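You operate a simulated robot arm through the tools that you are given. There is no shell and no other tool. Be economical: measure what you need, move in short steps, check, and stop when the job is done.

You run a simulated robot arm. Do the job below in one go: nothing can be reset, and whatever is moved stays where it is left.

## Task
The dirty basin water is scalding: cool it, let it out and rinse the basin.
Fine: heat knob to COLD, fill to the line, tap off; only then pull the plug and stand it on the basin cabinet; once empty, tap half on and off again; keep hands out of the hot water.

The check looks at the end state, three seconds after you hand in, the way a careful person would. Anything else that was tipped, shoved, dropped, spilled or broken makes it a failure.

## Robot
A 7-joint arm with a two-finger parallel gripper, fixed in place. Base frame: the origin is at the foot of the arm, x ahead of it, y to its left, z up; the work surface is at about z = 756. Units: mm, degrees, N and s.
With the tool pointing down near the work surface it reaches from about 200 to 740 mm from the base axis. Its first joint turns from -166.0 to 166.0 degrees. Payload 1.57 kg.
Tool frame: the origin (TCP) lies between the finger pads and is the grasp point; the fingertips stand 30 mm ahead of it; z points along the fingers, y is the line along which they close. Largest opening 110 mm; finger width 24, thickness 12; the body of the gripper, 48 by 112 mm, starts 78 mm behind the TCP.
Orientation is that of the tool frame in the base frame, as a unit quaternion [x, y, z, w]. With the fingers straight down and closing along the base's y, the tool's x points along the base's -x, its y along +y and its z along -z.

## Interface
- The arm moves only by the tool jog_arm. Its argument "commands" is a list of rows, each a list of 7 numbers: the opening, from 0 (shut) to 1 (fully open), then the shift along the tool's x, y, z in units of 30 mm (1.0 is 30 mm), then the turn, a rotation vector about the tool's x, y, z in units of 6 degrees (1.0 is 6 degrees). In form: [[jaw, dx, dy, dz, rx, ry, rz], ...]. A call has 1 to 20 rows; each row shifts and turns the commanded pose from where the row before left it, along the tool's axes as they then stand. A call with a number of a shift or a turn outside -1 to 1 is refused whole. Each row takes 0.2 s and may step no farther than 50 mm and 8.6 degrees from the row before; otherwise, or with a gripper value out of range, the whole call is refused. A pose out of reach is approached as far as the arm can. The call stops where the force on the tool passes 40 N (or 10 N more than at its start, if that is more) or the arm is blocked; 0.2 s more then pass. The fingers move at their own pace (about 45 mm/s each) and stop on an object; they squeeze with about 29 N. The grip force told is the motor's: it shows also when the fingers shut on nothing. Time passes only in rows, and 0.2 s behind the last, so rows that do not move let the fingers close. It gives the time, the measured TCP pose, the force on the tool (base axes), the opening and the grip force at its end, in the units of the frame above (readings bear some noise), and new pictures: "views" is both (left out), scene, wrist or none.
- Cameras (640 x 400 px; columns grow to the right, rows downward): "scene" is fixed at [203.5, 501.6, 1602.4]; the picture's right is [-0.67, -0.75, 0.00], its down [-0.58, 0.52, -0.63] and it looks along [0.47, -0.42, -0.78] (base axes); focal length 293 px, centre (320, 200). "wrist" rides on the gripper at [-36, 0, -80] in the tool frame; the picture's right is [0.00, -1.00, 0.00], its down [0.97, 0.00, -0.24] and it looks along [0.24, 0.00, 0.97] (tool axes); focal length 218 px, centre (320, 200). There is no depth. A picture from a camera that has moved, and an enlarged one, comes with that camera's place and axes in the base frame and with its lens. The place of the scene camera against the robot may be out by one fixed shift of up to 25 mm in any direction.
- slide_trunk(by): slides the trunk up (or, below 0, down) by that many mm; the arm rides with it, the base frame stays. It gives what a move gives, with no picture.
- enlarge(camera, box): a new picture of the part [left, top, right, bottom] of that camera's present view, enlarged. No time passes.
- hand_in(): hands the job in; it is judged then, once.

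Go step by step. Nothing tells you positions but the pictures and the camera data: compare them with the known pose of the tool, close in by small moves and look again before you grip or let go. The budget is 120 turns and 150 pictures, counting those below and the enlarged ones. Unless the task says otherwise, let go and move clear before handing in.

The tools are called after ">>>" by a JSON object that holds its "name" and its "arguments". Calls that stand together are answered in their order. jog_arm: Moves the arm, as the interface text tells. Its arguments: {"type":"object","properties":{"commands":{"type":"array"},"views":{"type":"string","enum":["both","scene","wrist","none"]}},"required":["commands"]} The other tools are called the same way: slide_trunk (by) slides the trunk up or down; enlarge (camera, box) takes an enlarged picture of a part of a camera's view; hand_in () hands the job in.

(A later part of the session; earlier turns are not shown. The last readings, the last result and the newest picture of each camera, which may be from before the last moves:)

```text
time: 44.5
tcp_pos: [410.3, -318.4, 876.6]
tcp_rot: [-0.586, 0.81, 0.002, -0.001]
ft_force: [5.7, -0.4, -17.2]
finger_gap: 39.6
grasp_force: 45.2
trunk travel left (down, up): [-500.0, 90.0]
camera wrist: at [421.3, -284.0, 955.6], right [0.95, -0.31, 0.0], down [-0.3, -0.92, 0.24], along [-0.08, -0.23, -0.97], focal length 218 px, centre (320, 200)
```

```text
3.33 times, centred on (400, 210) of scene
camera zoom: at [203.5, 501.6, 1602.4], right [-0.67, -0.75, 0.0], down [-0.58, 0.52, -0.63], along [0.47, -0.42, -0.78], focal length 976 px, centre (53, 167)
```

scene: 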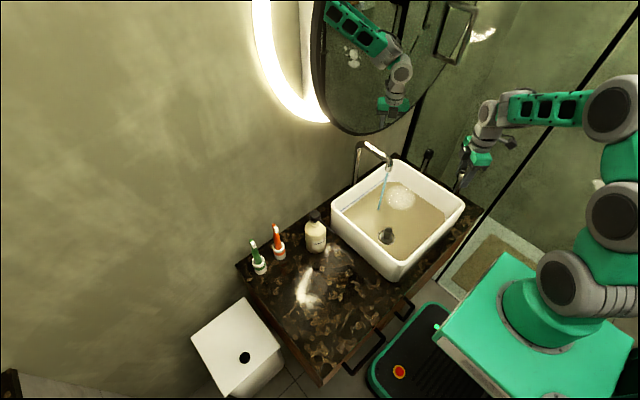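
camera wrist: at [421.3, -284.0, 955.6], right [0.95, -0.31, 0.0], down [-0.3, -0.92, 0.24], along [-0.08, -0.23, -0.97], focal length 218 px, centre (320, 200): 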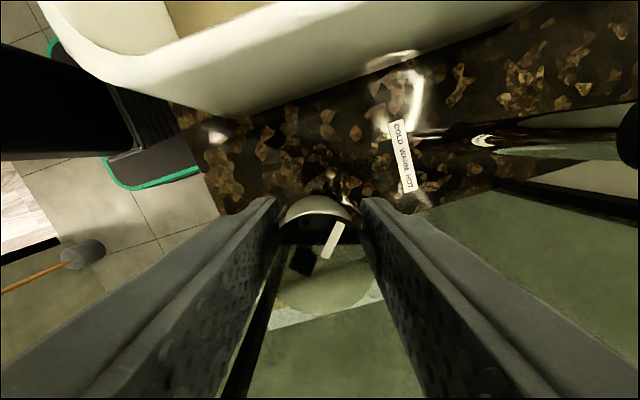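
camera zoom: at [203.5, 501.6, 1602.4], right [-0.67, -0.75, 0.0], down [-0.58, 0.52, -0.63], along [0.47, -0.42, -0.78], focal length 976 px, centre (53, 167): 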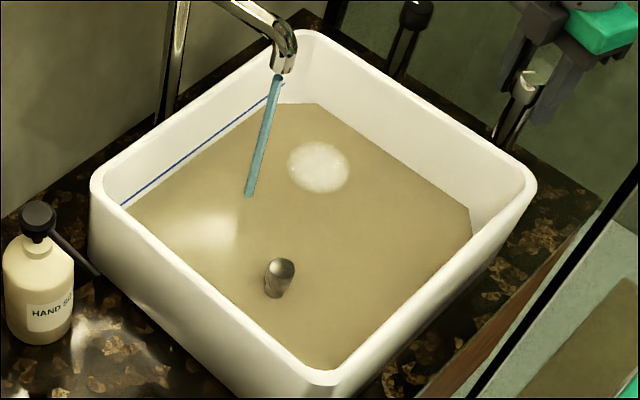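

>>> {"name": "jog_arm", "arguments": {"commands": [[0, 0, 0, 0.02, 0, 0, -1], [0, 0, 0, 0, 0, 0, -1], [0, 0, 0, 0, 0, 0, -1], [0, 0, 0, 0, 0, 0, -1], [0, 0, 0, 0, 0, 0, 0], [0, 0, 0, 0, 0, 0, 0], [0, 0, 0, 0, 0, 0, 0], [0, 0, 0, 0, 0, 0, 0], [0, 0, 0, 0, 0, 0, 0], [0, 0, 0, 0, 0, 0, 0], [0, 0, 0, 0, 0, 0, 0], [0, 0, 0, 0, 0, 0, 0], [0, 0, 0, 0, 0, 0, 0], [0, 0, 0, 0, 0, 0, 0], [0, 0, 0, 0, 0, 0, 0], [0, 0, 0, 0, 0, 0, 0], [0, 0, 0, 0, 0, 0, 0], [0, 0, 0, 0, 0, 0, 0], [0, 0, 0, 0, 0, 0, 0], [0, 0, 0, 0, 0, 0, 0]], "views": "wrist"}}

>>> {"name": "enlarge", "arguments": {"camera": "scene", "box": [330, 150, 470, 270]}}

```text
time: 48.7
tcp_pos: [409.4, -318.8, 876.1]
tcp_rot: [0.742, -0.671, 0.0, 0.0]
ft_force: [-4.8, -0.3, -15.1]
finger_gap: 39.6
grasp_force: 44.8
trunk travel left (down, up): [-500.0, 90.0]
camera wrist: at [405.8, -282.3, 955.7], right [0.99, 0.1, 0.0], down [0.1, -0.97, 0.24], along [0.02, -0.24, -0.97], focal length 218 px, centre (320, 200)
```

wrist: 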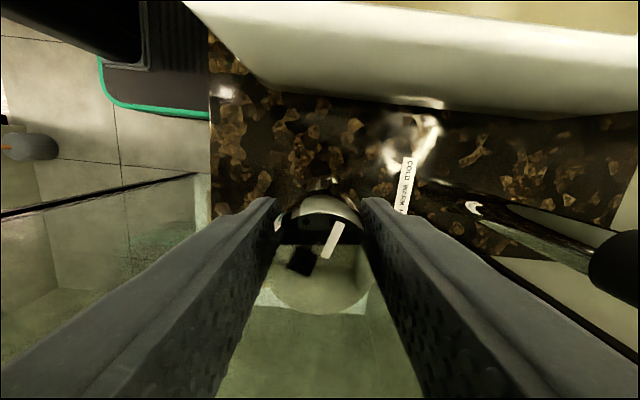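

```text
3.33 times, centred on (400, 210) of scene
camera zoom: at [203.5, 501.6, 1602.4], right [-0.67, -0.75, 0.0], down [-0.58, 0.52, -0.63], along [0.47, -0.42, -0.78], focal length 976 px, centre (53, 167)
```

zoom: 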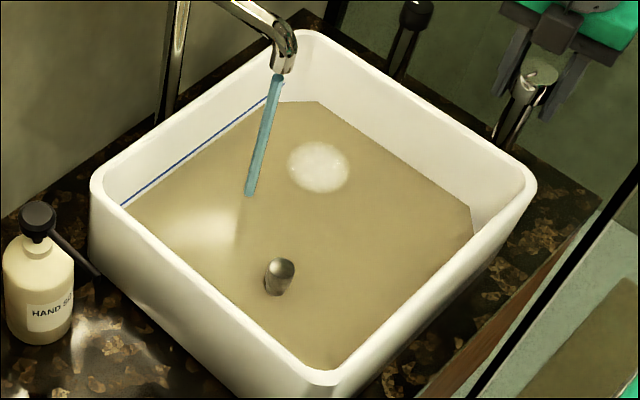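

>>> {"name": "jog_arm", "arguments": {"commands": [[0, 0, 0, -0.02, 0, 0, 0], [0, 0, 0, 0, 0, 0, 0], [0, 0, 0, 0, 0, 0, 0], [0, 0, 0, 0, 0, 0, 0], [0, 0, 0, 0, 0, 0, 0], [0, 0, 0, 0, 0, 0, 0], [0, 0, 0, 0, 0, 0, 0], [0, 0, 0, 0, 0, 0, 0], [0, 0, 0, 0, 0, 0, 0], [0, 0, 0, 0, 0, 0, 0], [0, 0, 0, 0, 0, 0, 0], [0, 0, 0, 0, 0, 0, 0], [0, 0, 0, 0, 0, 0, 0], [0, 0, 0, 0, 0, 0, 0], [0, 0, 0, 0, 0, 0, 0], [0, 0, 0, 0, 0, 0, 0], [0, 0, 0, 0, 0, 0, 0], [0, 0, 0, 0, 0, 0, 0], [0, 0, 0, 0, 0, 0, 0], [0, 0, 0, 0, 0, 0, 0]], "views": "none"}}

>>> {"name": "enlarge", "arguments": {"camera": "scene", "box": [345, 155, 425, 215]}}

```text
time: 52.9
tcp_pos: [410.0, -318.7, 876.2]
tcp_rot: [0.742, -0.671, -0.001, 0.001]
ft_force: [-7.7, 4.6, -27.6]
finger_gap: 39.5
grasp_force: 44.1
trunk travel left (down, up): [-500.0, 90.0]
```

```text
6.67 times, centred on (385, 185) of scene
camera zoom: at [203.5, 501.6, 1602.4], right [-0.67, -0.75, 0.0], down [-0.58, 0.52, -0.63], along [0.47, -0.42, -0.78], focal length 1953 px, centre (-113, 300)
```

zoom: 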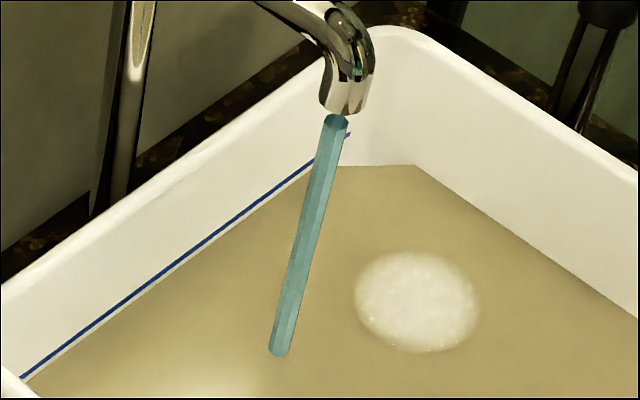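

Gap to the line is only a few mm. Wait 3 s more and check again.

>>> {"name": "jog_arm", "arguments": {"commands": [[0, 0, 0, 0.03, 0, 0, 0], [0, 0, 0, 0, 0, 0, 0], [0, 0, 0, 0, 0, 0, 0], [0, 0, 0, 0, 0, 0, 0], [0, 0, 0, 0, 0, 0, 0], [0, 0, 0, 0, 0, 0, 0], [0, 0, 0, 0, 0, 0, 0], [0, 0, 0, 0, 0, 0, 0], [0, 0, 0, 0, 0, 0, 0], [0, 0, 0, 0, 0, 0, 0], [0, 0, 0, 0, 0, 0, 0], [0, 0, 0, 0, 0, 0, 0], [0, 0, 0, 0, 0, 0, 0], [0, 0, 0, 0, 0, 0, 0]], "views": "none"}}

>>> {"name": "enlarge", "arguments": {"camera": "scene", "box": [345, 165, 393, 215]}}

```text
time: 55.9
tcp_pos: [410.0, -318.3, 875.9]
tcp_rot: [0.742, -0.67, 0.0, 0.001]
ft_force: [-8.8, 0.8, -12.1]
finger_gap: 39.5
grasp_force: 45.0
trunk travel left (down, up): [-500.0, 90.0]
```

```text
8.00 times, centred on (369, 190) of scene
camera zoom: at [203.5, 501.6, 1602.4], right [-0.67, -0.75, 0.0], down [-0.58, 0.52, -0.63], along [0.47, -0.42, -0.78], focal length 2343 px, centre (-72, 280)
```

zoom: 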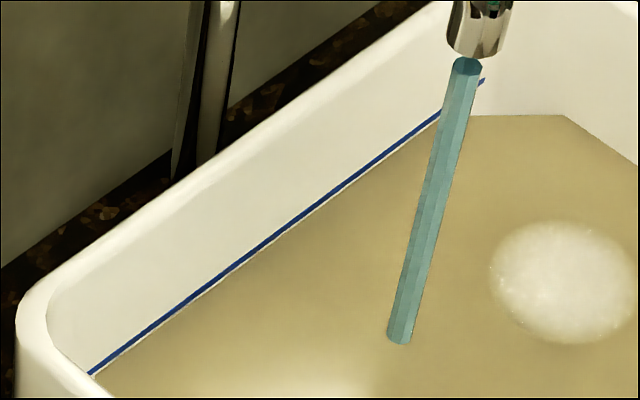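

Water is essentially at the line; closing takes ~2.5 s, so I turn the tap off now.

>>> {"name": "jog_arm", "arguments": {"commands": [[0, 0, 0, 0, 0, 0, 1], [0, 0, 0, 0, 0, 0, 1], [0, 0, 0, 0, 0, 0, 1], [0, 0, 0, 0, 0, 0, 1], [0, 0, 0, 0, 0, 0, 1], [0, 0, 0, 0, 0, 0, 1], [0, 0, 0, 0, 0, 0, 1], [0, 0, 0, 0, 0, 0, 1], [0, 0, 0, 0, 0, 0, 1], [0, 0, 0, 0, 0, 0, 1], [0, 0, 0, 0, 0, 0, 1], [0, 0, 0, 0, 0, 0, 1], [0, 0, 0, 0, 0, 0, 1], [0, 0, 0, 0, 0, 0, 0.5]], "views": "wrist"}}

>>> {"name": "enlarge", "arguments": {"camera": "scene", "box": [345, 165, 393, 215]}}

```text
time: 58.9
tcp_pos: [411.6, -319.3, 876.6]
tcp_rot: [-0.128, 0.992, -0.001, 0.0]
ft_force: [5.9, -3.9, -2.7]
finger_gap: 38.7
grasp_force: 44.1
trunk travel left (down, up): [-500.0, 90.0]
camera wrist: at [446.4, -309.5, 956.0], right [0.26, -0.97, 0.0], down [-0.94, -0.25, 0.24], along [-0.23, -0.06, -0.97], focal length 218 px, centre (320, 200)
```

wrist: 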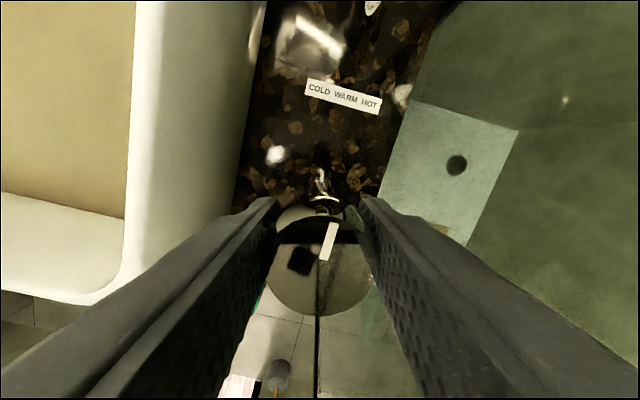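

```text
8.00 times, centred on (369, 190) of scene
camera zoom: at [203.5, 501.6, 1602.4], right [-0.67, -0.75, 0.0], down [-0.58, 0.52, -0.63], along [0.47, -0.42, -0.78], focal length 2343 px, centre (-72, 280)
```

zoom: 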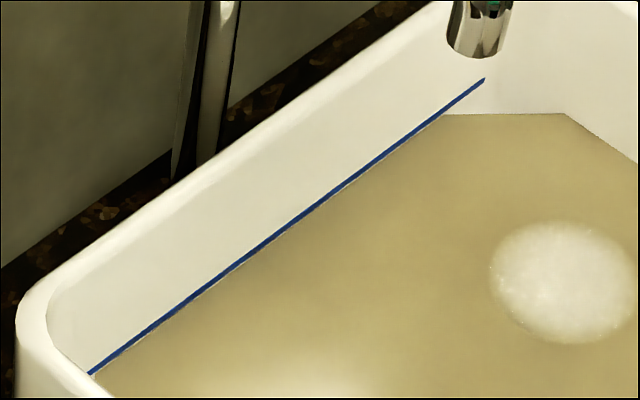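

>>> {"name": "enlarge", "arguments": {"camera": "scene", "box": [355, 175, 385, 200]}}

```text
16.00 times, centred on (370, 188) of scene
camera zoom: at [203.5, 501.6, 1602.4], right [-0.67, -0.75, 0.0], down [-0.58, 0.52, -0.63], along [0.47, -0.42, -0.78], focal length 4687 px, centre (-480, 400)
```

zoom: 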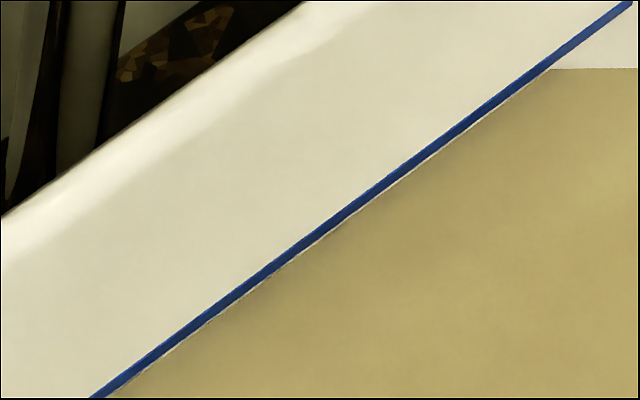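

The level is ~1–2 mm shy of the line's middle. A brief open-and-close pulse tops it up.

>>> {"name": "jog_arm", "arguments": {"commands": [[0, 0, 0, 0, 0, 0, -1], [0, 0, 0, 0, 0, 0, -1], [0, 0, 0, 0, 0, 0, -1], [0, 0, 0, 0, 0, 0, -1], [0, 0, 0, 0, 0, 0, -1], [0, 0, 0, 0, 0, 0, -1], [0, 0, 0, 0, 0, 0, -1], [0, 0, 0, 0, 0, 0, -1], [0, 0, 0, 0, 0, 0, -1], [0, 0, 0, 0, 0, 0, 1], [0, 0, 0, 0, 0, 0, 1], [0, 0, 0, 0, 0, 0, 1], [0, 0, 0, 0, 0, 0, 1], [0, 0, 0, 0, 0, 0, 1], [0, 0, 0, 0, 0, 0, 1], [0, 0, 0, 0, 0, 0, 1], [0, 0, 0, 0, 0, 0, 1], [0, 0, 0, 0, 0, 0, 1], [0, 0, 0, 0, 0, 0, 0.6], [0, 0, 0, 0, 0, 0, 0]], "views": "both"}}

>>> {"name": "enlarge", "arguments": {"camera": "scene", "box": [355, 175, 385, 200]}}

```text
time: 63.1
tcp_pos: [410.4, -318.9, 877.1]
tcp_rot: [-0.096, 0.995, -0.001, 0.001]
ft_force: [12.4, -6.5, 15.3]
finger_gap: 38.9
grasp_force: 44.6
trunk travel left (down, up): [-500.0, 90.0]
camera wrist: at [445.9, -312.1, 955.8], right [0.19, -0.98, 0.0], down [-0.95, -0.19, 0.24], along [-0.23, -0.05, -0.97], focal length 218 px, centre (320, 200)
```

scene: 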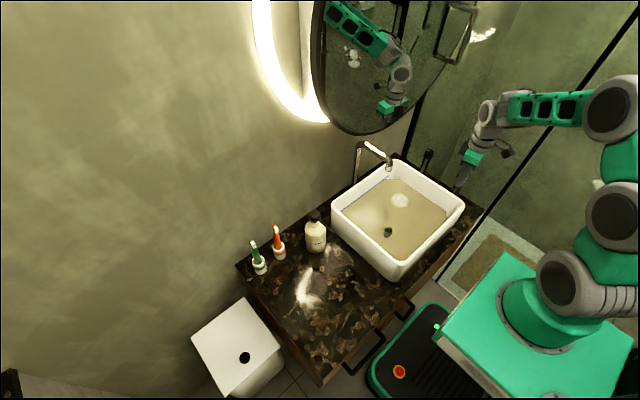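
wrist: 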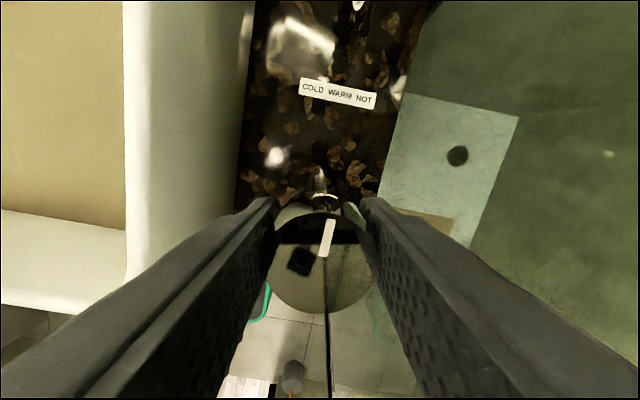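

```text
16.00 times, centred on (370, 188) of scene
camera zoom: at [203.5, 501.6, 1602.4], right [-0.67, -0.75, 0.0], down [-0.58, 0.52, -0.63], along [0.47, -0.42, -0.78], focal length 4687 px, centre (-480, 400)
```

zoom: 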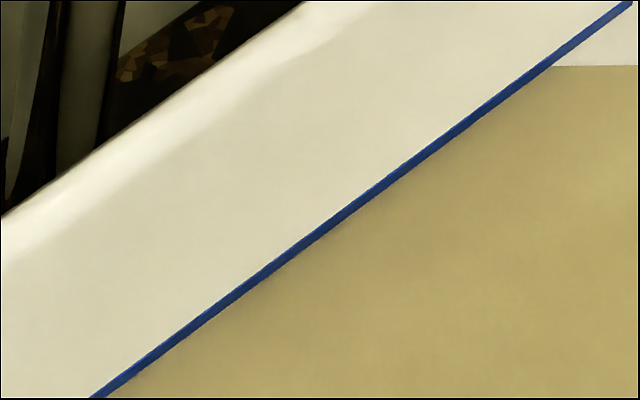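

Water is on the line, and the tap is off (pointer +x, no stream). Release, rise, and move over the basin to look at the plug.

>>> {"name": "jog_arm", "arguments": {"commands": [[0.4, 0, 0, 0, 0, 0, 0], [0.6, 0, 0, 0, 0, 0, 0], [0.6, 0, 0, -1, 0, 0, 0], [0.6, 0, 0, -1, 0, 0, 0.9], [0.6, 0, 0, -1, 0, 0, 0.9], [0.6, 0, 0, -0.5, 0, 0, 0], [0.6, -0.2, 1, 0, 0, 0, 0], [0.6, -0.2, 1, 0, 0, 0, 0], [0.6, -0.2, 1, 0, 0, 0, 0], [0.6, -0.2, 1, 0, 0, 0, 0], [0.6, -0.2, 1, 0, 0, 0, 0], [0.6, -0.2, 1, 0, 0, 0, 0], [0.6, -0.2, 1, 0, 0, 0, 0], [0.6, -0.1, 1, 0, 0, 0, 0], [0.6, 0, 1, 0, 0, 0, 0], [0.6, 0, 1, 0, 0, 0, 0], [0.6, 0, 0.7, 0, 0, 0, 0], [0.6, 0, 0, 0, 0, 0, 0]], "views": "both"}}

>>> {"name": "enlarge", "arguments": {"camera": "scene", "box": [310, 110, 490, 290]}}

```text
time: 66.9
tcp_pos: [454.0, 3.4, 981.4]
tcp_rot: [-0.003, 1.0, -0.001, 0.0]
ft_force: [-0.2, -0.5, -0.5]
finger_gap: 66.1
grasp_force: 0.0
trunk travel left (down, up): [-500.0, 90.0]
camera wrist: at [488.5, 4.3, 1060.8], right [0.01, -1.0, 0.0], down [-0.97, -0.01, 0.24], along [-0.24, 0.0, -0.97], focal length 218 px, centre (320, 200)
```

scene: 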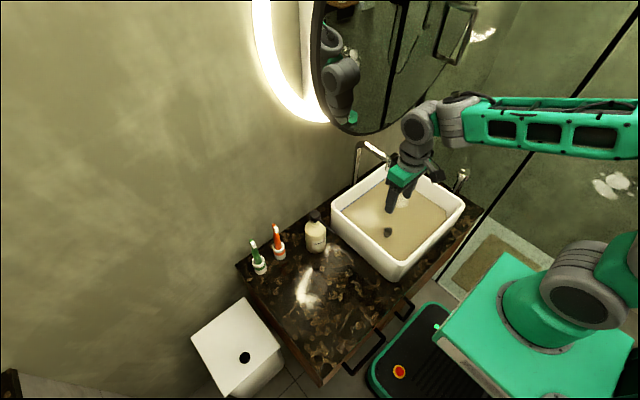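
wrist: 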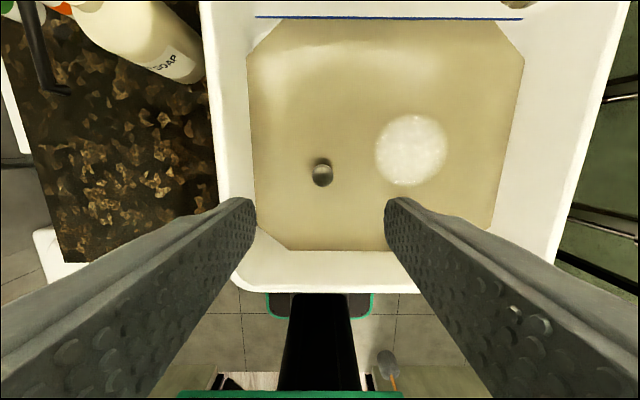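

```text
2.22 times, centred on (400, 200) of scene
camera zoom: at [203.5, 501.6, 1602.4], right [-0.67, -0.75, 0.0], down [-0.58, 0.52, -0.63], along [0.47, -0.42, -0.78], focal length 651 px, centre (142, 200)
```

zoom: 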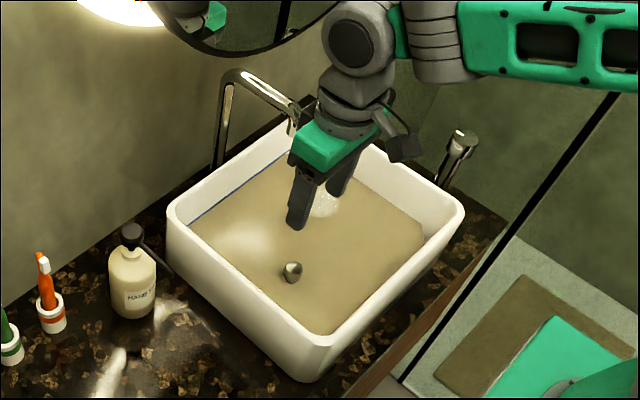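

The plug's stub pokes out of the water near (468,2). I move above it and lower to z≈900 to measure its top.

>>> {"name": "jog_arm", "arguments": {"commands": [[0.6, -0.5, 0, 0.6, 0, 0, 0], [0.6, 0, 0, 0.7, 0, 0, 0], [0.6, 0, 0, 0.7, 0, 0, 0], [0.6, 0, 0, 0.7, 0, 0, 0], [0.6, 0, 0, 0, 0, 0, 0]], "views": "both"}}

>>> {"name": "enlarge", "arguments": {"camera": "scene", "box": [330, 130, 450, 270]}}

```text
time: 68.1
tcp_pos: [468.0, 2.5, 898.7]
tcp_rot: [-0.004, 1.0, 0.0, 0.0]
ft_force: [0.3, 0.3, -0.2]
finger_gap: 66.3
grasp_force: 0.0
trunk travel left (down, up): [-500.0, 90.0]
camera wrist: at [502.8, 4.0, 978.7], right [0.01, -1.0, 0.0], down [-0.97, -0.01, 0.24], along [-0.24, 0.0, -0.97], focal length 218 px, centre (320, 200)
```

scene: 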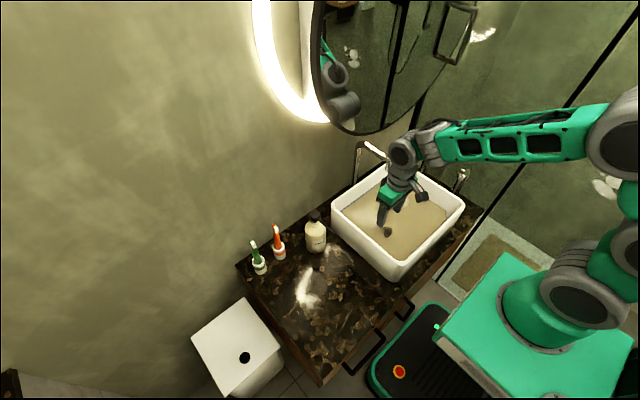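
wrist: 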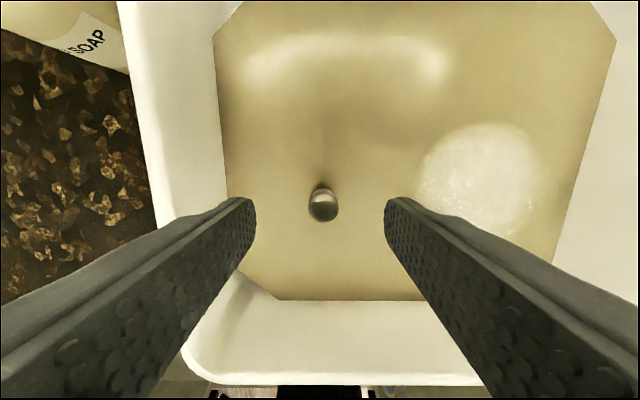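

```text
2.86 times, centred on (390, 200) of scene
camera zoom: at [203.5, 501.6, 1602.4], right [-0.67, -0.75, 0.0], down [-0.58, 0.52, -0.63], along [0.47, -0.42, -0.78], focal length 837 px, centre (120, 200)
```

zoom: 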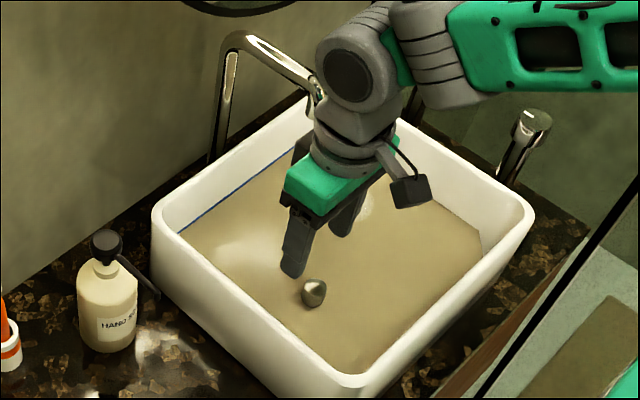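

Refined: stub top at about (454,2,~805). Shift and lower a little more to verify.

>>> {"name": "jog_arm", "arguments": {"commands": [[0.6, 0.45, 0, 0.5, 0, 0, 0], [0.5, 0, 0, 0.7, 0, 0, 0], [0.5, 0, 0, 0, 0, 0, 0]], "views": "wrist"}}

>>> {"name": "enlarge", "arguments": {"camera": "scene", "box": [350, 160, 430, 260]}}

```text
time: 68.9
tcp_pos: [454.3, 2.8, 864.9]
tcp_rot: [-0.003, 1.0, 0.0, -0.001]
ft_force: [-0.1, 0.3, 0.4]
finger_gap: 55.0
grasp_force: 0.1
trunk travel left (down, up): [-500.0, 90.0]
camera wrist: at [489.6, 3.8, 943.4], right [0.01, -1.0, 0.0], down [-0.97, -0.01, 0.24], along [-0.24, 0.0, -0.97], focal length 218 px, centre (320, 200)
```

wrist: 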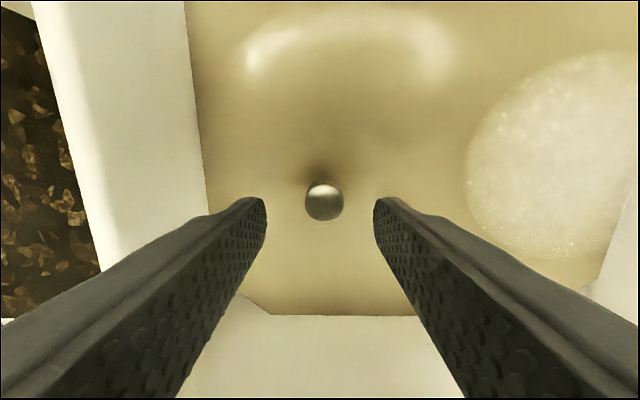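

```text
4.00 times, centred on (390, 210) of scene
camera zoom: at [203.5, 501.6, 1602.4], right [-0.67, -0.75, 0.0], down [-0.58, 0.52, -0.63], along [0.47, -0.42, -0.78], focal length 1172 px, centre (40, 160)
```

zoom: 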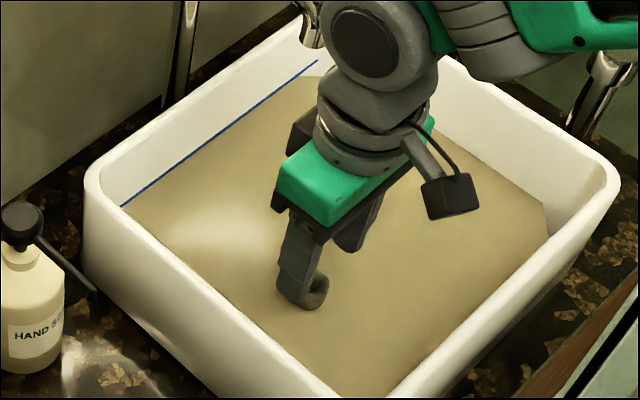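

Stub top z≈822, centre (457.5,2), width 22. Lower so the fingertips straddle its top without entering the water.

>>> {"name": "jog_arm", "arguments": {"commands": [[0.5, -0.1, -0.02, 0.5, 0, 0, 0], [0.5, 0, 0, 0.3, 0, 0, 0], [0.4, 0, 0, 0, 0, 0, 0]], "views": "wrist"}}

>>> {"name": "enlarge", "arguments": {"camera": "scene", "box": [370, 210, 410, 250]}}

>>> {"name": "enlarge", "arguments": {"camera": "wrist", "box": [220, 150, 420, 270]}}

```text
time: 69.7
tcp_pos: [456.0, 2.0, 840.7]
tcp_rot: [-0.004, 1.0, -0.001, 0.0]
ft_force: [-1.0, 0.2, 0.0]
finger_gap: 44.0
grasp_force: 0.0
trunk travel left (down, up): [-500.0, 90.0]
camera wrist: at [492.6, 3.0, 919.1], right [0.01, -1.0, 0.0], down [-0.97, -0.01, 0.24], along [-0.24, 0.0, -0.97], focal length 218 px, centre (320, 200)
```

wrist: 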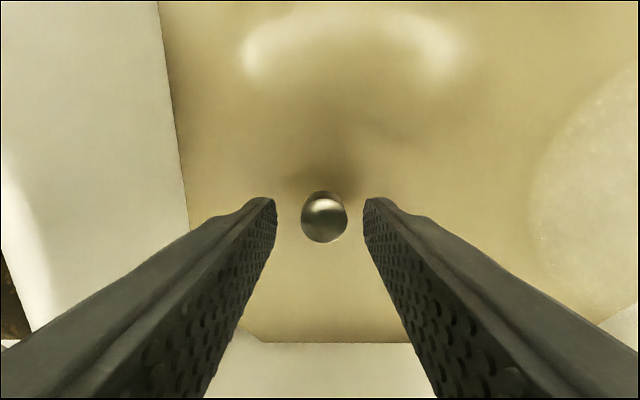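

```text
10.00 times, centred on (390, 230) of scene
camera zoom: at [203.5, 501.6, 1602.4], right [-0.67, -0.75, 0.0], down [-0.58, 0.52, -0.63], along [0.47, -0.42, -0.78], focal length 2929 px, centre (-380, -100)
```

zoom: 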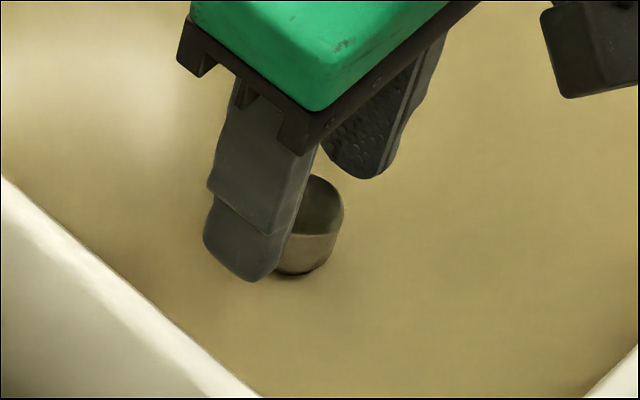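

```text
3.20 times, centred on (320, 210) of wrist
camera zoom: at [492.6, 3.0, 919.1], right [0.01, -1.0, 0.0], down [-0.97, -0.01, 0.24], along [-0.24, 0.0, -0.97], focal length 698 px, centre (320, 168)
```

zoom: 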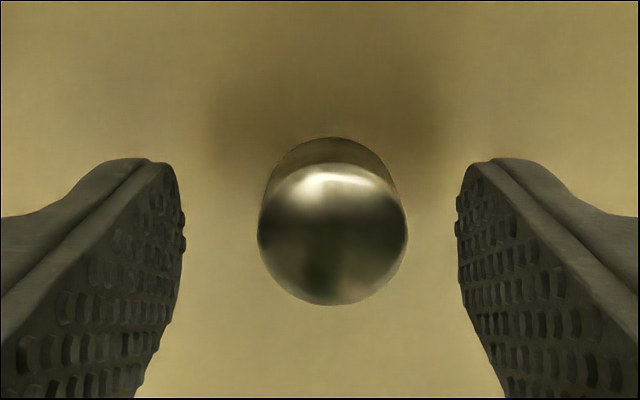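

Tips are ~10 mm above the water. Down 5 mm, centre, and close on the stub.

>>> {"name": "jog_arm", "arguments": {"commands": [[0.4, -0.08, -0.03, 0.17, 0, 0, 0], [0.1, 0, 0, 0, 0, 0, 0], [0, 0, 0, 0, 0, 0, 0], [0, 0, 0, 0, 0, 0, 0], [0, 0, 0, 0, 0, 0, 0]], "views": "wrist"}}

>>> {"name": "enlarge", "arguments": {"camera": "scene", "box": [370, 210, 410, 250]}}

```text
time: 70.9
tcp_pos: [459.7, 3.5, 834.6]
tcp_rot: [-0.004, 1.0, -0.001, 0.001]
ft_force: [-0.1, -2.1, 1.7]
finger_gap: 23.3
grasp_force: 28.9
trunk travel left (down, up): [-500.0, 90.0]
camera wrist: at [494.9, 2.7, 914.5], right [0.01, -1.0, 0.0], down [-0.97, -0.01, 0.24], along [-0.24, 0.0, -0.97], focal length 218 px, centre (320, 200)
```

wrist: 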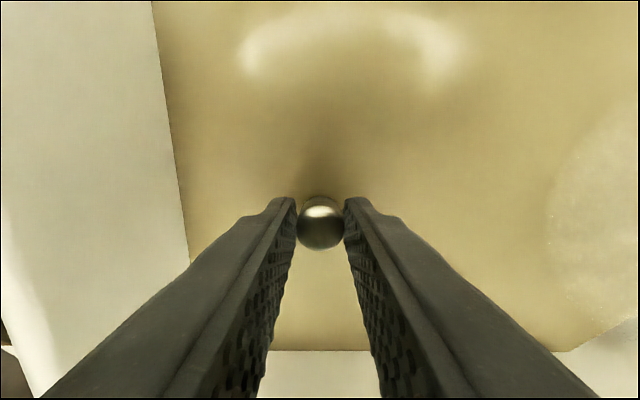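

```text
10.00 times, centred on (390, 230) of scene
camera zoom: at [203.5, 501.6, 1602.4], right [-0.67, -0.75, 0.0], down [-0.58, 0.52, -0.63], along [0.47, -0.42, -0.78], focal length 2929 px, centre (-380, -100)
```

zoom: 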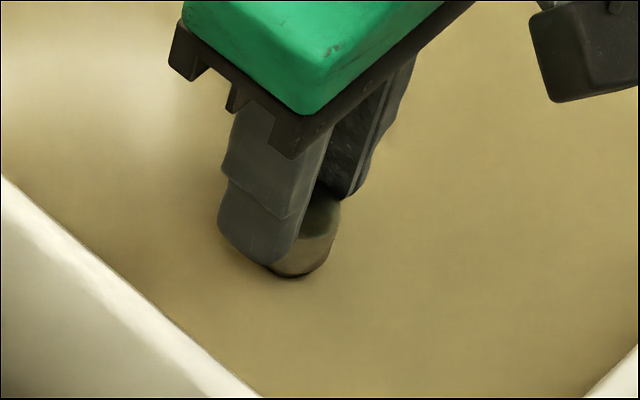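

Gripped. Pull straight up slowly.

>>> {"name": "jog_arm", "arguments": {"commands": [[0, 0, 0, -0.1, 0, 0, 0], [0, 0, 0, -0.2, 0, 0, 0], [0, 0, 0, -0.3, 0, 0, 0], [0, 0, 0, -0.5, 0, 0, 0], [0, 0, 0, -0.7, 0, 0, 0], [0, 0, 0, -0.7, 0, 0, 0], [0, 0, 0, -0.7, 0, 0, 0], [0, 0, 0, 0, 0, 0, 0]], "views": "both"}}

>>> {"name": "enlarge", "arguments": {"camera": "scene", "box": [340, 160, 460, 270]}}

```text
time: 72.7
tcp_pos: [461.4, 1.4, 931.0]
tcp_rot: [-0.003, 1.0, -0.001, 0.0]
ft_force: [0.0, -0.1, -0.1]
finger_gap: 23.2
grasp_force: 29.0
trunk travel left (down, up): [-500.0, 90.0]
camera wrist: at [496.0, 2.3, 1009.4], right [0.01, -1.0, 0.0], down [-0.97, -0.01, 0.24], along [-0.24, 0.0, -0.97], focal length 218 px, centre (320, 200)
```

scene: 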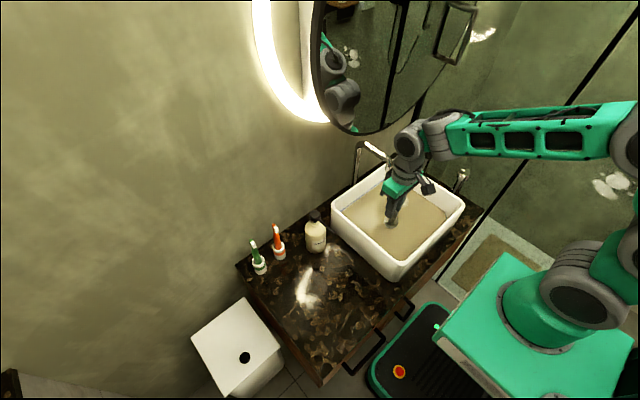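
wrist: 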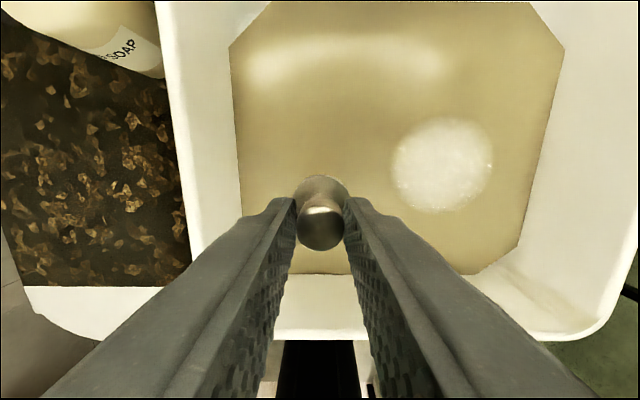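

```text
3.64 times, centred on (400, 215) of scene
camera zoom: at [203.5, 501.6, 1602.4], right [-0.67, -0.75, 0.0], down [-0.58, 0.52, -0.63], along [0.47, -0.42, -0.78], focal length 1065 px, centre (29, 146)
```

zoom: 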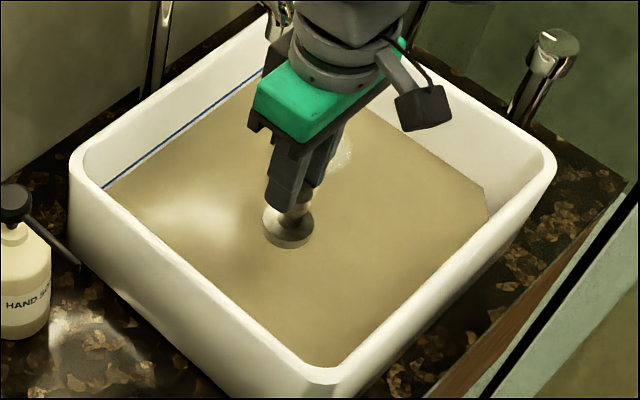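

The plug is out (stub with a disc). I lift it above the rim and carry it left to the clear part of the cabinet top around (425,235).

>>> {"name": "jog_arm", "arguments": {"commands": [[0, 0, 0, -0.8, 0, 0, 0], [0, 0, 0, -0.8, 0, 0, 0], [0, 0, 0, -0.8, 0, 0, 0], [0, 0.2, 0, -0.6, 0, 0, 0], [0, 0.4, 0.6, 0, 0, 0, 0], [0, 0.3, 0.8, 0, 0, 0, 0], [0, 0.3, 0.8, 0, 0, 0, 0], [0, 0, 0.8, 0, 0, 0, 0], [0, 0, 0.8, 0, 0, 0, 0], [0, 0, 0.8, 0, 0, 0, 0], [0, 0, 0.8, 0, 0, 0, 0], [0, 0, 0.8, 0, 0, 0, 0], [0, 0, 0.8, 0, 0, 0, 0], [0, 0, 0.8, 0, 0, 0, 0], [0, 0, 0, 0, 0, 0, 0]], "views": "both"}}

>>> {"name": "enlarge", "arguments": {"camera": "scene", "box": [230, 150, 430, 300]}}

```text
time: 75.9
tcp_pos: [424.1, 236.0, 1019.9]
tcp_rot: [-0.004, 1.0, -0.001, 0.0]
ft_force: [-0.6, 0.1, -1.2]
finger_gap: 23.1
grasp_force: 29.1
trunk travel left (down, up): [-500.0, 90.0]
camera wrist: at [459.5, 236.1, 1097.9], right [0.01, -1.0, 0.0], down [-0.97, -0.01, 0.24], along [-0.24, 0.0, -0.97], focal length 218 px, centre (320, 200)
```

scene: 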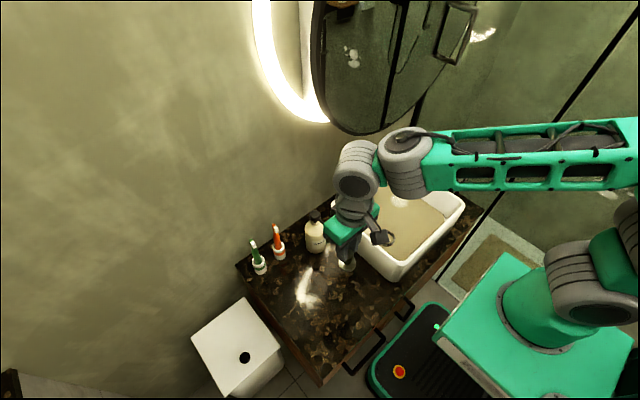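
wrist: 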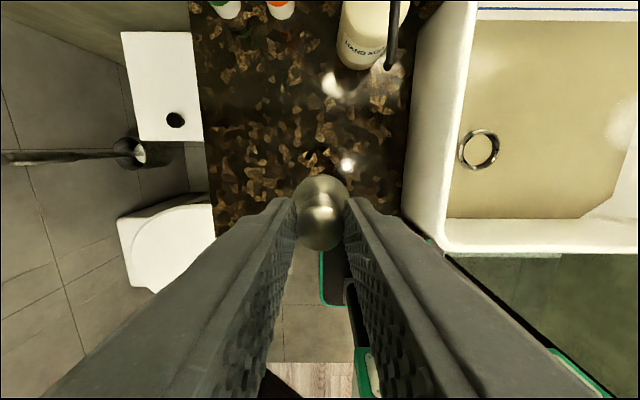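

```text
2.67 times, centred on (330, 225) of scene
camera zoom: at [203.5, 501.6, 1602.4], right [-0.67, -0.75, 0.0], down [-0.58, 0.52, -0.63], along [0.47, -0.42, -0.78], focal length 781 px, centre (293, 133)
```

zoom: 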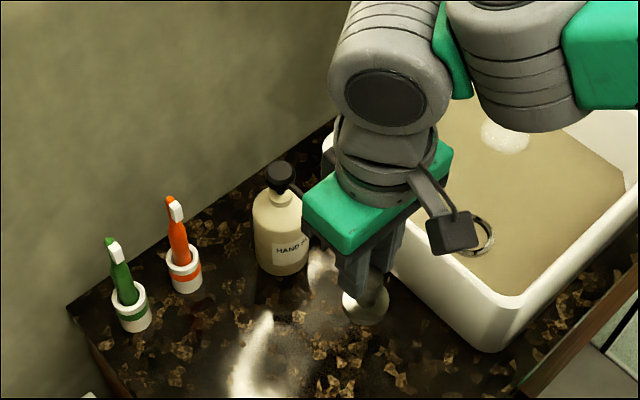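

Clear cabinet space beneath. Shift slightly toward me and descend to z≈880, then check the gap.

>>> {"name": "jog_arm", "arguments": {"commands": [[0, 0.5, 0, 0.7, 0, 0, 0], [0, 0.2, 0, 0.8, 0, 0, 0], [0, 0, 0, 0.8, 0, 0, 0], [0, 0, 0, 0.8, 0, 0, 0], [0, 0, 0, 0.8, 0, 0, 0], [0, 0, 0, 0.7, 0, 0, 0], [0, 0, 0, 0, 0, 0, 0]], "views": "none"}}

>>> {"name": "enlarge", "arguments": {"camera": "scene", "box": [300, 200, 400, 290]}}

```text
time: 77.5
tcp_pos: [401.6, 232.5, 881.3]
tcp_rot: [-0.004, 1.0, -0.001, -0.001]
ft_force: [-0.6, -0.3, -0.8]
finger_gap: 23.1
grasp_force: 29.2
trunk travel left (down, up): [-500.0, 90.0]
```

```text
4.44 times, centred on (350, 245) of scene
camera zoom: at [203.5, 501.6, 1602.4], right [-0.67, -0.75, 0.0], down [-0.58, 0.52, -0.63], along [0.47, -0.42, -0.78], focal length 1302 px, centre (187, 0)
```

zoom: 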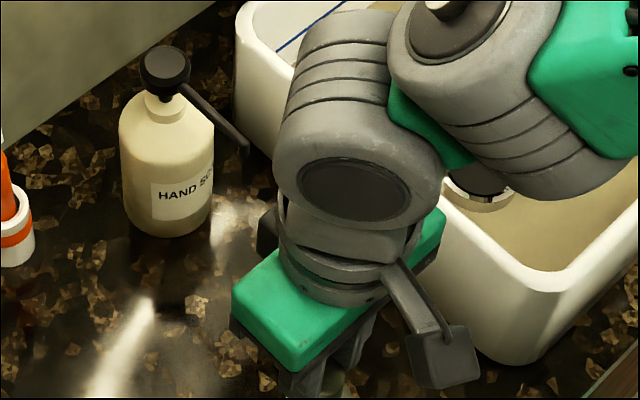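

Descend in small steps, feeling for contact.

>>> {"name": "jog_arm", "arguments": {"commands": [[0, 0, 0, 0.15, 0, 0, 0], [0, 0, 0, 0.15, 0, 0, 0], [0, 0, 0, 0.15, 0, 0, 0], [0, 0, 0, 0.1, 0, 0, 0], [0, 0, 0, 0, 0, 0, 0]], "views": "none"}}

>>> {"name": "enlarge", "arguments": {"camera": "scene", "box": [325, 250, 385, 310]}}

```text
time: 78.7
tcp_pos: [401.0, 234.5, 865.3]
tcp_rot: [-0.004, 1.0, -0.001, 0.001]
ft_force: [0.5, -0.8, -0.2]
finger_gap: 23.0
grasp_force: 28.6
trunk travel left (down, up): [-500.0, 90.0]
```

```text
6.67 times, centred on (355, 280) of scene
camera zoom: at [203.5, 501.6, 1602.4], right [-0.67, -0.75, 0.0], down [-0.58, 0.52, -0.63], along [0.47, -0.42, -0.78], focal length 1953 px, centre (87, -333)
```

zoom: 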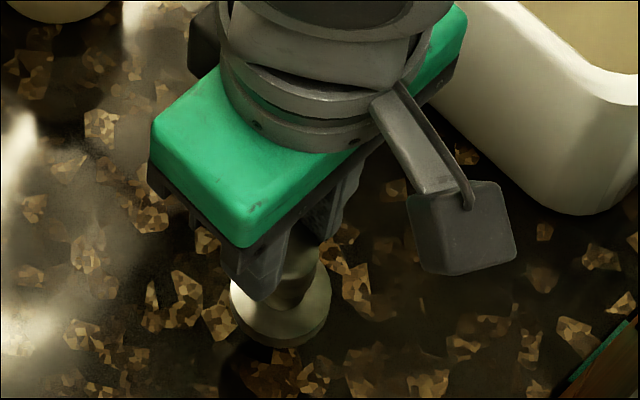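

>>> {"name": "jog_arm", "arguments": {"commands": [[0, 0, 0, 0.1, 0, 0, 0], [0, 0, 0, 0.1, 0, 0, 0], [0, 0, 0, 0, 0, 0, 0]], "views": "none"}}

>>> {"name": "jog_arm", "arguments": {"commands": [[0, 0, 0, 0.07, 0, 0, 0], [0, 0, 0, 0.07, 0, 0, 0], [0, 0, 0, 0, 0, 0, 0]], "views": "none"}}

>>> {"name": "enlarge", "arguments": {"camera": "scene", "box": [325, 250, 385, 310]}}

```text
time: 79.5
tcp_pos: [402.4, 234.1, 860.4]
tcp_rot: [-0.003, 1.0, -0.001, 0.0]
ft_force: [0.1, 0.5, -1.1]
finger_gap: 23.1
grasp_force: 29.7
trunk travel left (down, up): [-500.0, 90.0]
```

```text
time: 80.3
tcp_pos: [401.5, 234.8, 855.3]
tcp_rot: [-0.004, 1.0, -0.001, 0.0]
ft_force: [0.7, -0.6, -0.8]
finger_gap: 23.4
grasp_force: 29.2
trunk travel left (down, up): [-500.0, 90.0]
```

```text
6.67 times, centred on (355, 280) of scene
camera zoom: at [203.5, 501.6, 1602.4], right [-0.67, -0.75, 0.0], down [-0.58, 0.52, -0.63], along [0.47, -0.42, -0.78], focal length 1953 px, centre (87, -333)
```

zoom: 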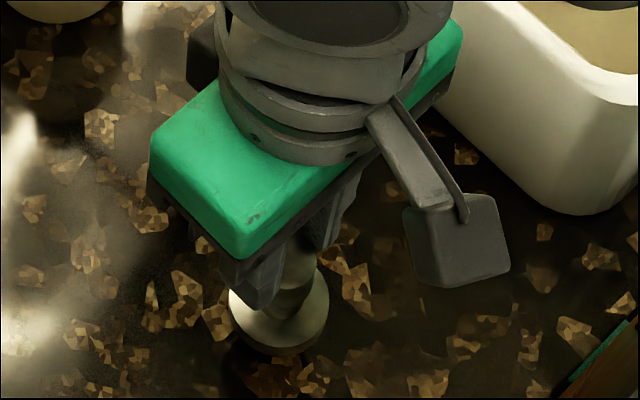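

>>> {"name": "jog_arm", "arguments": {"commands": [[0, 0, 0, 0.07, 0, 0, 0], [0, 0, 0, 0.05, 0, 0, 0], [0, 0, 0, 0, 0, 0, 0]], "views": "none"}}

>>> {"name": "jog_arm", "arguments": {"commands": [[0, 0, 0, 0.05, 0, 0, 0], [0, 0, 0, 0.05, 0, 0, 0], [0, 0, 0, 0, 0, 0, 0]], "views": "none"}}

```text
time: 81.1
tcp_pos: [400.8, 233.9, 853.3]
tcp_rot: [-0.003, 1.0, -0.001, 0.001]
ft_force: [-0.3, 0.6, -1.7]
finger_gap: 23.1
grasp_force: 28.5
trunk travel left (down, up): [-500.0, 90.0]
```

```text
time: 81.9
tcp_pos: [400.0, 235.8, 848.8]
tcp_rot: [-0.004, 1.0, 0.0, 0.0]
ft_force: [0.0, -0.2, -0.2]
finger_gap: 23.5
grasp_force: 28.6
trunk travel left (down, up): [-500.0, 90.0]
```

>>> {"name": "enlarge", "arguments": {"camera": "scene", "box": [330, 275, 370, 315]}}

>>> {"name": "jog_arm", "arguments": {"commands": [[0, 0, 0, 0.05, 0, 0, 0], [0, 0, 0, 0.05, 0, 0, 0], [0, 0, 0, 0, 0, 0, 0]], "views": "none"}}

```text
10.00 times, centred on (350, 295) of scene
camera zoom: at [203.5, 501.6, 1602.4], right [-0.67, -0.75, 0.0], down [-0.58, 0.52, -0.63], along [0.47, -0.42, -0.78], focal length 2929 px, centre (20, -750)
```

zoom: 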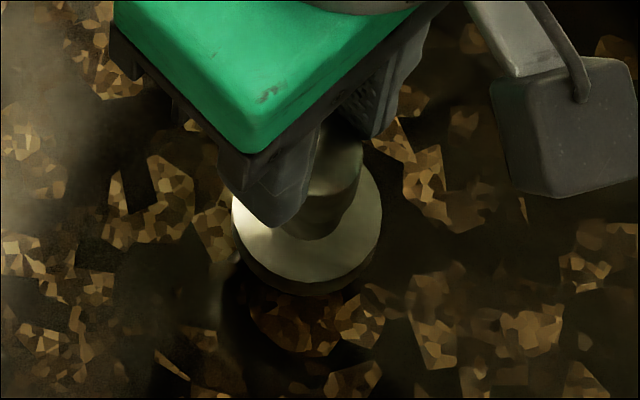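

```text
time: 82.7
tcp_pos: [400.7, 235.3, 845.3]
tcp_rot: [-0.003, 1.0, -0.001, 0.001]
ft_force: [0.5, 0.0, -0.4]
finger_gap: 23.4
grasp_force: 29.0
trunk travel left (down, up): [-500.0, 90.0]
```

>>> {"name": "jog_arm", "arguments": {"commands": [[0, 0, 0, 0.05, 0, 0, 0], [0, 0, 0, 0.05, 0, 0, 0], [0, 0, 0, 0, 0, 0, 0]], "views": "none"}}

>>> {"name": "jog_arm", "arguments": {"commands": [[0, 0, 0, 0.05, 0, 0, 0], [0, 0, 0, 0.05, 0, 0, 0], [0, 0, 0, 0, 0, 0, 0]], "views": "none"}}

>>> {"name": "enlarge", "arguments": {"camera": "scene", "box": [330, 275, 370, 315]}}

```text
time: 83.5
tcp_pos: [400.8, 235.1, 844.1]
tcp_rot: [-0.004, 1.0, -0.001, 0.0]
ft_force: [-0.2, 0.0, -0.2]
finger_gap: 23.4
grasp_force: 29.0
trunk travel left (down, up): [-500.0, 90.0]
```

```text
time: 84.3
tcp_pos: [401.3, 235.7, 839.7]
tcp_rot: [-0.003, 1.0, -0.001, 0.0]
ft_force: [-0.9, -0.1, -0.3]
finger_gap: 23.2
grasp_force: 29.1
trunk travel left (down, up): [-500.0, 90.0]
```

```text
10.00 times, centred on (350, 295) of scene
camera zoom: at [203.5, 501.6, 1602.4], right [-0.67, -0.75, 0.0], down [-0.58, 0.52, -0.63], along [0.47, -0.42, -0.78], focal length 2929 px, centre (20, -750)
```

zoom: 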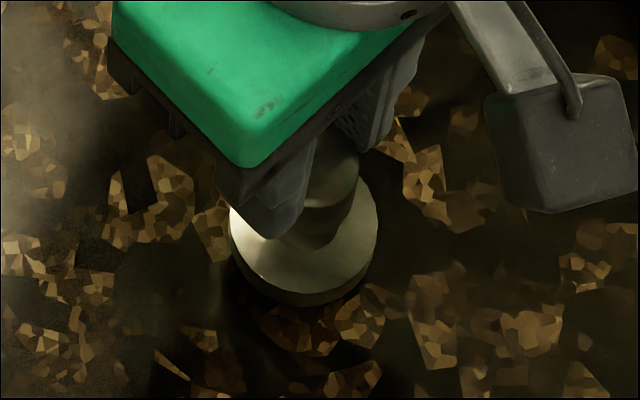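

Still free; continue gently.

>>> {"name": "jog_arm", "arguments": {"commands": [[0, 0, 0, 0.05, 0, 0, 0], [0, 0, 0, 0.05, 0, 0, 0], [0, 0, 0, 0, 0, 0, 0]], "views": "none"}}

>>> {"name": "jog_arm", "arguments": {"commands": [[0, 0, 0, 0.05, 0, 0, 0], [0, 0, 0, 0.05, 0, 0, 0], [0, 0, 0, 0, 0, 0, 0]], "views": "none"}}

>>> {"name": "enlarge", "arguments": {"camera": "scene", "box": [330, 275, 370, 315]}}

```text
time: 85.1
tcp_pos: [401.5, 234.8, 837.6]
tcp_rot: [-0.004, 1.0, 0.0, 0.0]
ft_force: [0.0, 0.5, -0.4]
finger_gap: 23.6
grasp_force: 29.2
trunk travel left (down, up): [-500.0, 90.0]
```

```text
time: 85.9
tcp_pos: [402.6, 234.9, 834.1]
tcp_rot: [-0.003, 1.0, -0.001, 0.0]
ft_force: [-0.4, 0.2, -1.4]
finger_gap: 23.3
grasp_force: 29.0
trunk travel left (down, up): [-500.0, 90.0]
```

```text
10.00 times, centred on (350, 295) of scene
camera zoom: at [203.5, 501.6, 1602.4], right [-0.67, -0.75, 0.0], down [-0.58, 0.52, -0.63], along [0.47, -0.42, -0.78], focal length 2929 px, centre (20, -750)
```

zoom: 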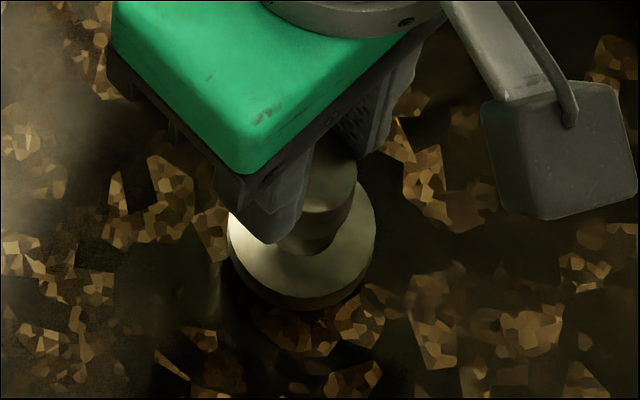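

>>> {"name": "jog_arm", "arguments": {"commands": [[0, 0, 0, 0.05, 0, 0, 0], [0, 0, 0, 0.05, 0, 0, 0], [0, 0, 0, 0, 0, 0, 0]], "views": "none"}}

>>> {"name": "jog_arm", "arguments": {"commands": [[0, 0, 0, 0.05, 0, 0, 0], [0, 0, 0, 0.05, 0, 0, 0], [0, 0, 0, 0, 0, 0, 0]], "views": "none"}}

>>> {"name": "jog_arm", "arguments": {"commands": [[0, 0, 0, 0.05, 0, 0, 0], [0, 0, 0, 0.05, 0, 0, 0], [0, 0, 0, 0, 0, 0, 0]], "views": "none"}}

>>> {"name": "enlarge", "arguments": {"camera": "scene", "box": [330, 275, 370, 315]}}

```text
time: 86.7
tcp_pos: [401.8, 234.3, 831.8]
tcp_rot: [-0.003, 1.0, -0.001, 0.0]
ft_force: [0.2, 0.6, -0.8]
finger_gap: 23.3
grasp_force: 29.0
trunk travel left (down, up): [-500.0, 90.0]
```

```text
time: 87.5
tcp_pos: [402.3, 234.7, 828.2]
tcp_rot: [-0.004, 1.0, 0.0, 0.0]
ft_force: [0.9, -0.2, -0.4]
finger_gap: 23.3
grasp_force: 28.9
trunk travel left (down, up): [-500.0, 90.0]
```

```text
time: 88.3
tcp_pos: [401.3, 234.6, 825.8]
tcp_rot: [-0.003, 1.0, -0.001, 0.0]
ft_force: [-0.1, 0.2, -1.4]
finger_gap: 23.3
grasp_force: 28.5
trunk travel left (down, up): [-500.0, 90.0]
```

```text
10.00 times, centred on (350, 295) of scene
camera zoom: at [203.5, 501.6, 1602.4], right [-0.67, -0.75, 0.0], down [-0.58, 0.52, -0.63], along [0.47, -0.42, -0.78], focal length 2929 px, centre (20, -750)
```

zoom: 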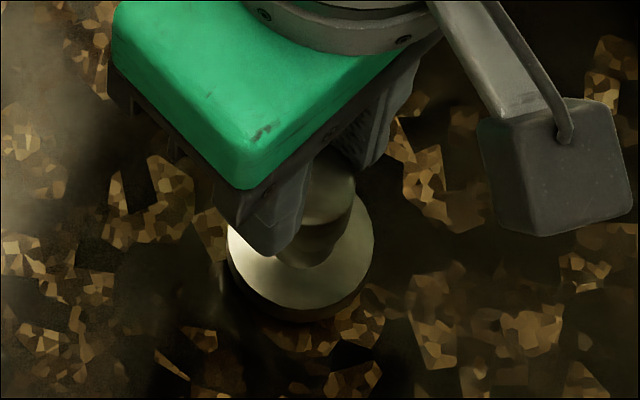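

>>> {"name": "jog_arm", "arguments": {"commands": [[0, 0, 0, 0.05, 0, 0, 0], [0, 0, 0, 0.05, 0, 0, 0], [0, 0, 0, 0, 0, 0, 0]], "views": "none"}}

>>> {"name": "jog_arm", "arguments": {"commands": [[0, 0, 0, 0.05, 0, 0, 0], [0, 0, 0, 0.05, 0, 0, 0], [0, 0, 0, 0, 0, 0, 0]], "views": "none"}}

>>> {"name": "jog_arm", "arguments": {"commands": [[0, 0, 0, 0.05, 0, 0, 0], [0, 0, 0, 0.05, 0, 0, 0], [0, 0, 0, 0, 0, 0, 0]], "views": "none"}}

>>> {"name": "enlarge", "arguments": {"camera": "scene", "box": [330, 275, 370, 315]}}

```text
time: 89.1
tcp_pos: [401.6, 236.1, 821.0]
tcp_rot: [-0.004, 1.0, -0.001, 0.001]
ft_force: [0.7, -0.1, -1.3]
finger_gap: 23.2
grasp_force: 28.6
trunk travel left (down, up): [-500.0, 90.0]
```

```text
time: 89.9
tcp_pos: [401.8, 234.8, 819.2]
tcp_rot: [-0.004, 1.0, -0.002, 0.0]
ft_force: [-0.7, -0.6, -0.7]
finger_gap: 23.4
grasp_force: 29.1
trunk travel left (down, up): [-500.0, 90.0]
```

```text
time: 90.7
tcp_pos: [400.4, 233.9, 817.7]
tcp_rot: [-0.003, 1.0, 0.0, 0.002]
ft_force: [-3.8, -1.0, 18.1]
finger_gap: 23.5
grasp_force: 29.2
trunk travel left (down, up): [-500.0, 90.0]
```

```text
10.00 times, centred on (350, 295) of scene
camera zoom: at [203.5, 501.6, 1602.4], right [-0.67, -0.75, 0.0], down [-0.58, 0.52, -0.63], along [0.47, -0.42, -0.78], focal length 2929 px, centre (20, -750)
```

zoom: 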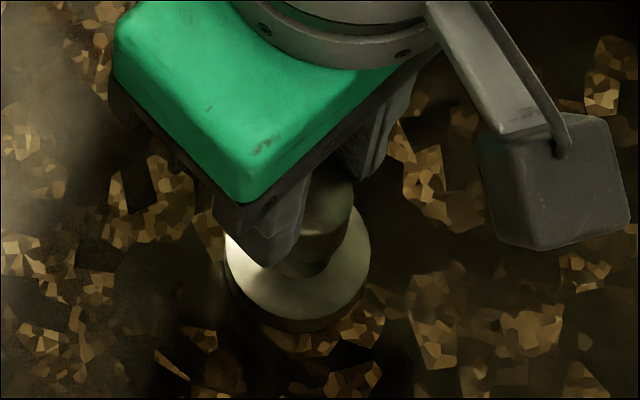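

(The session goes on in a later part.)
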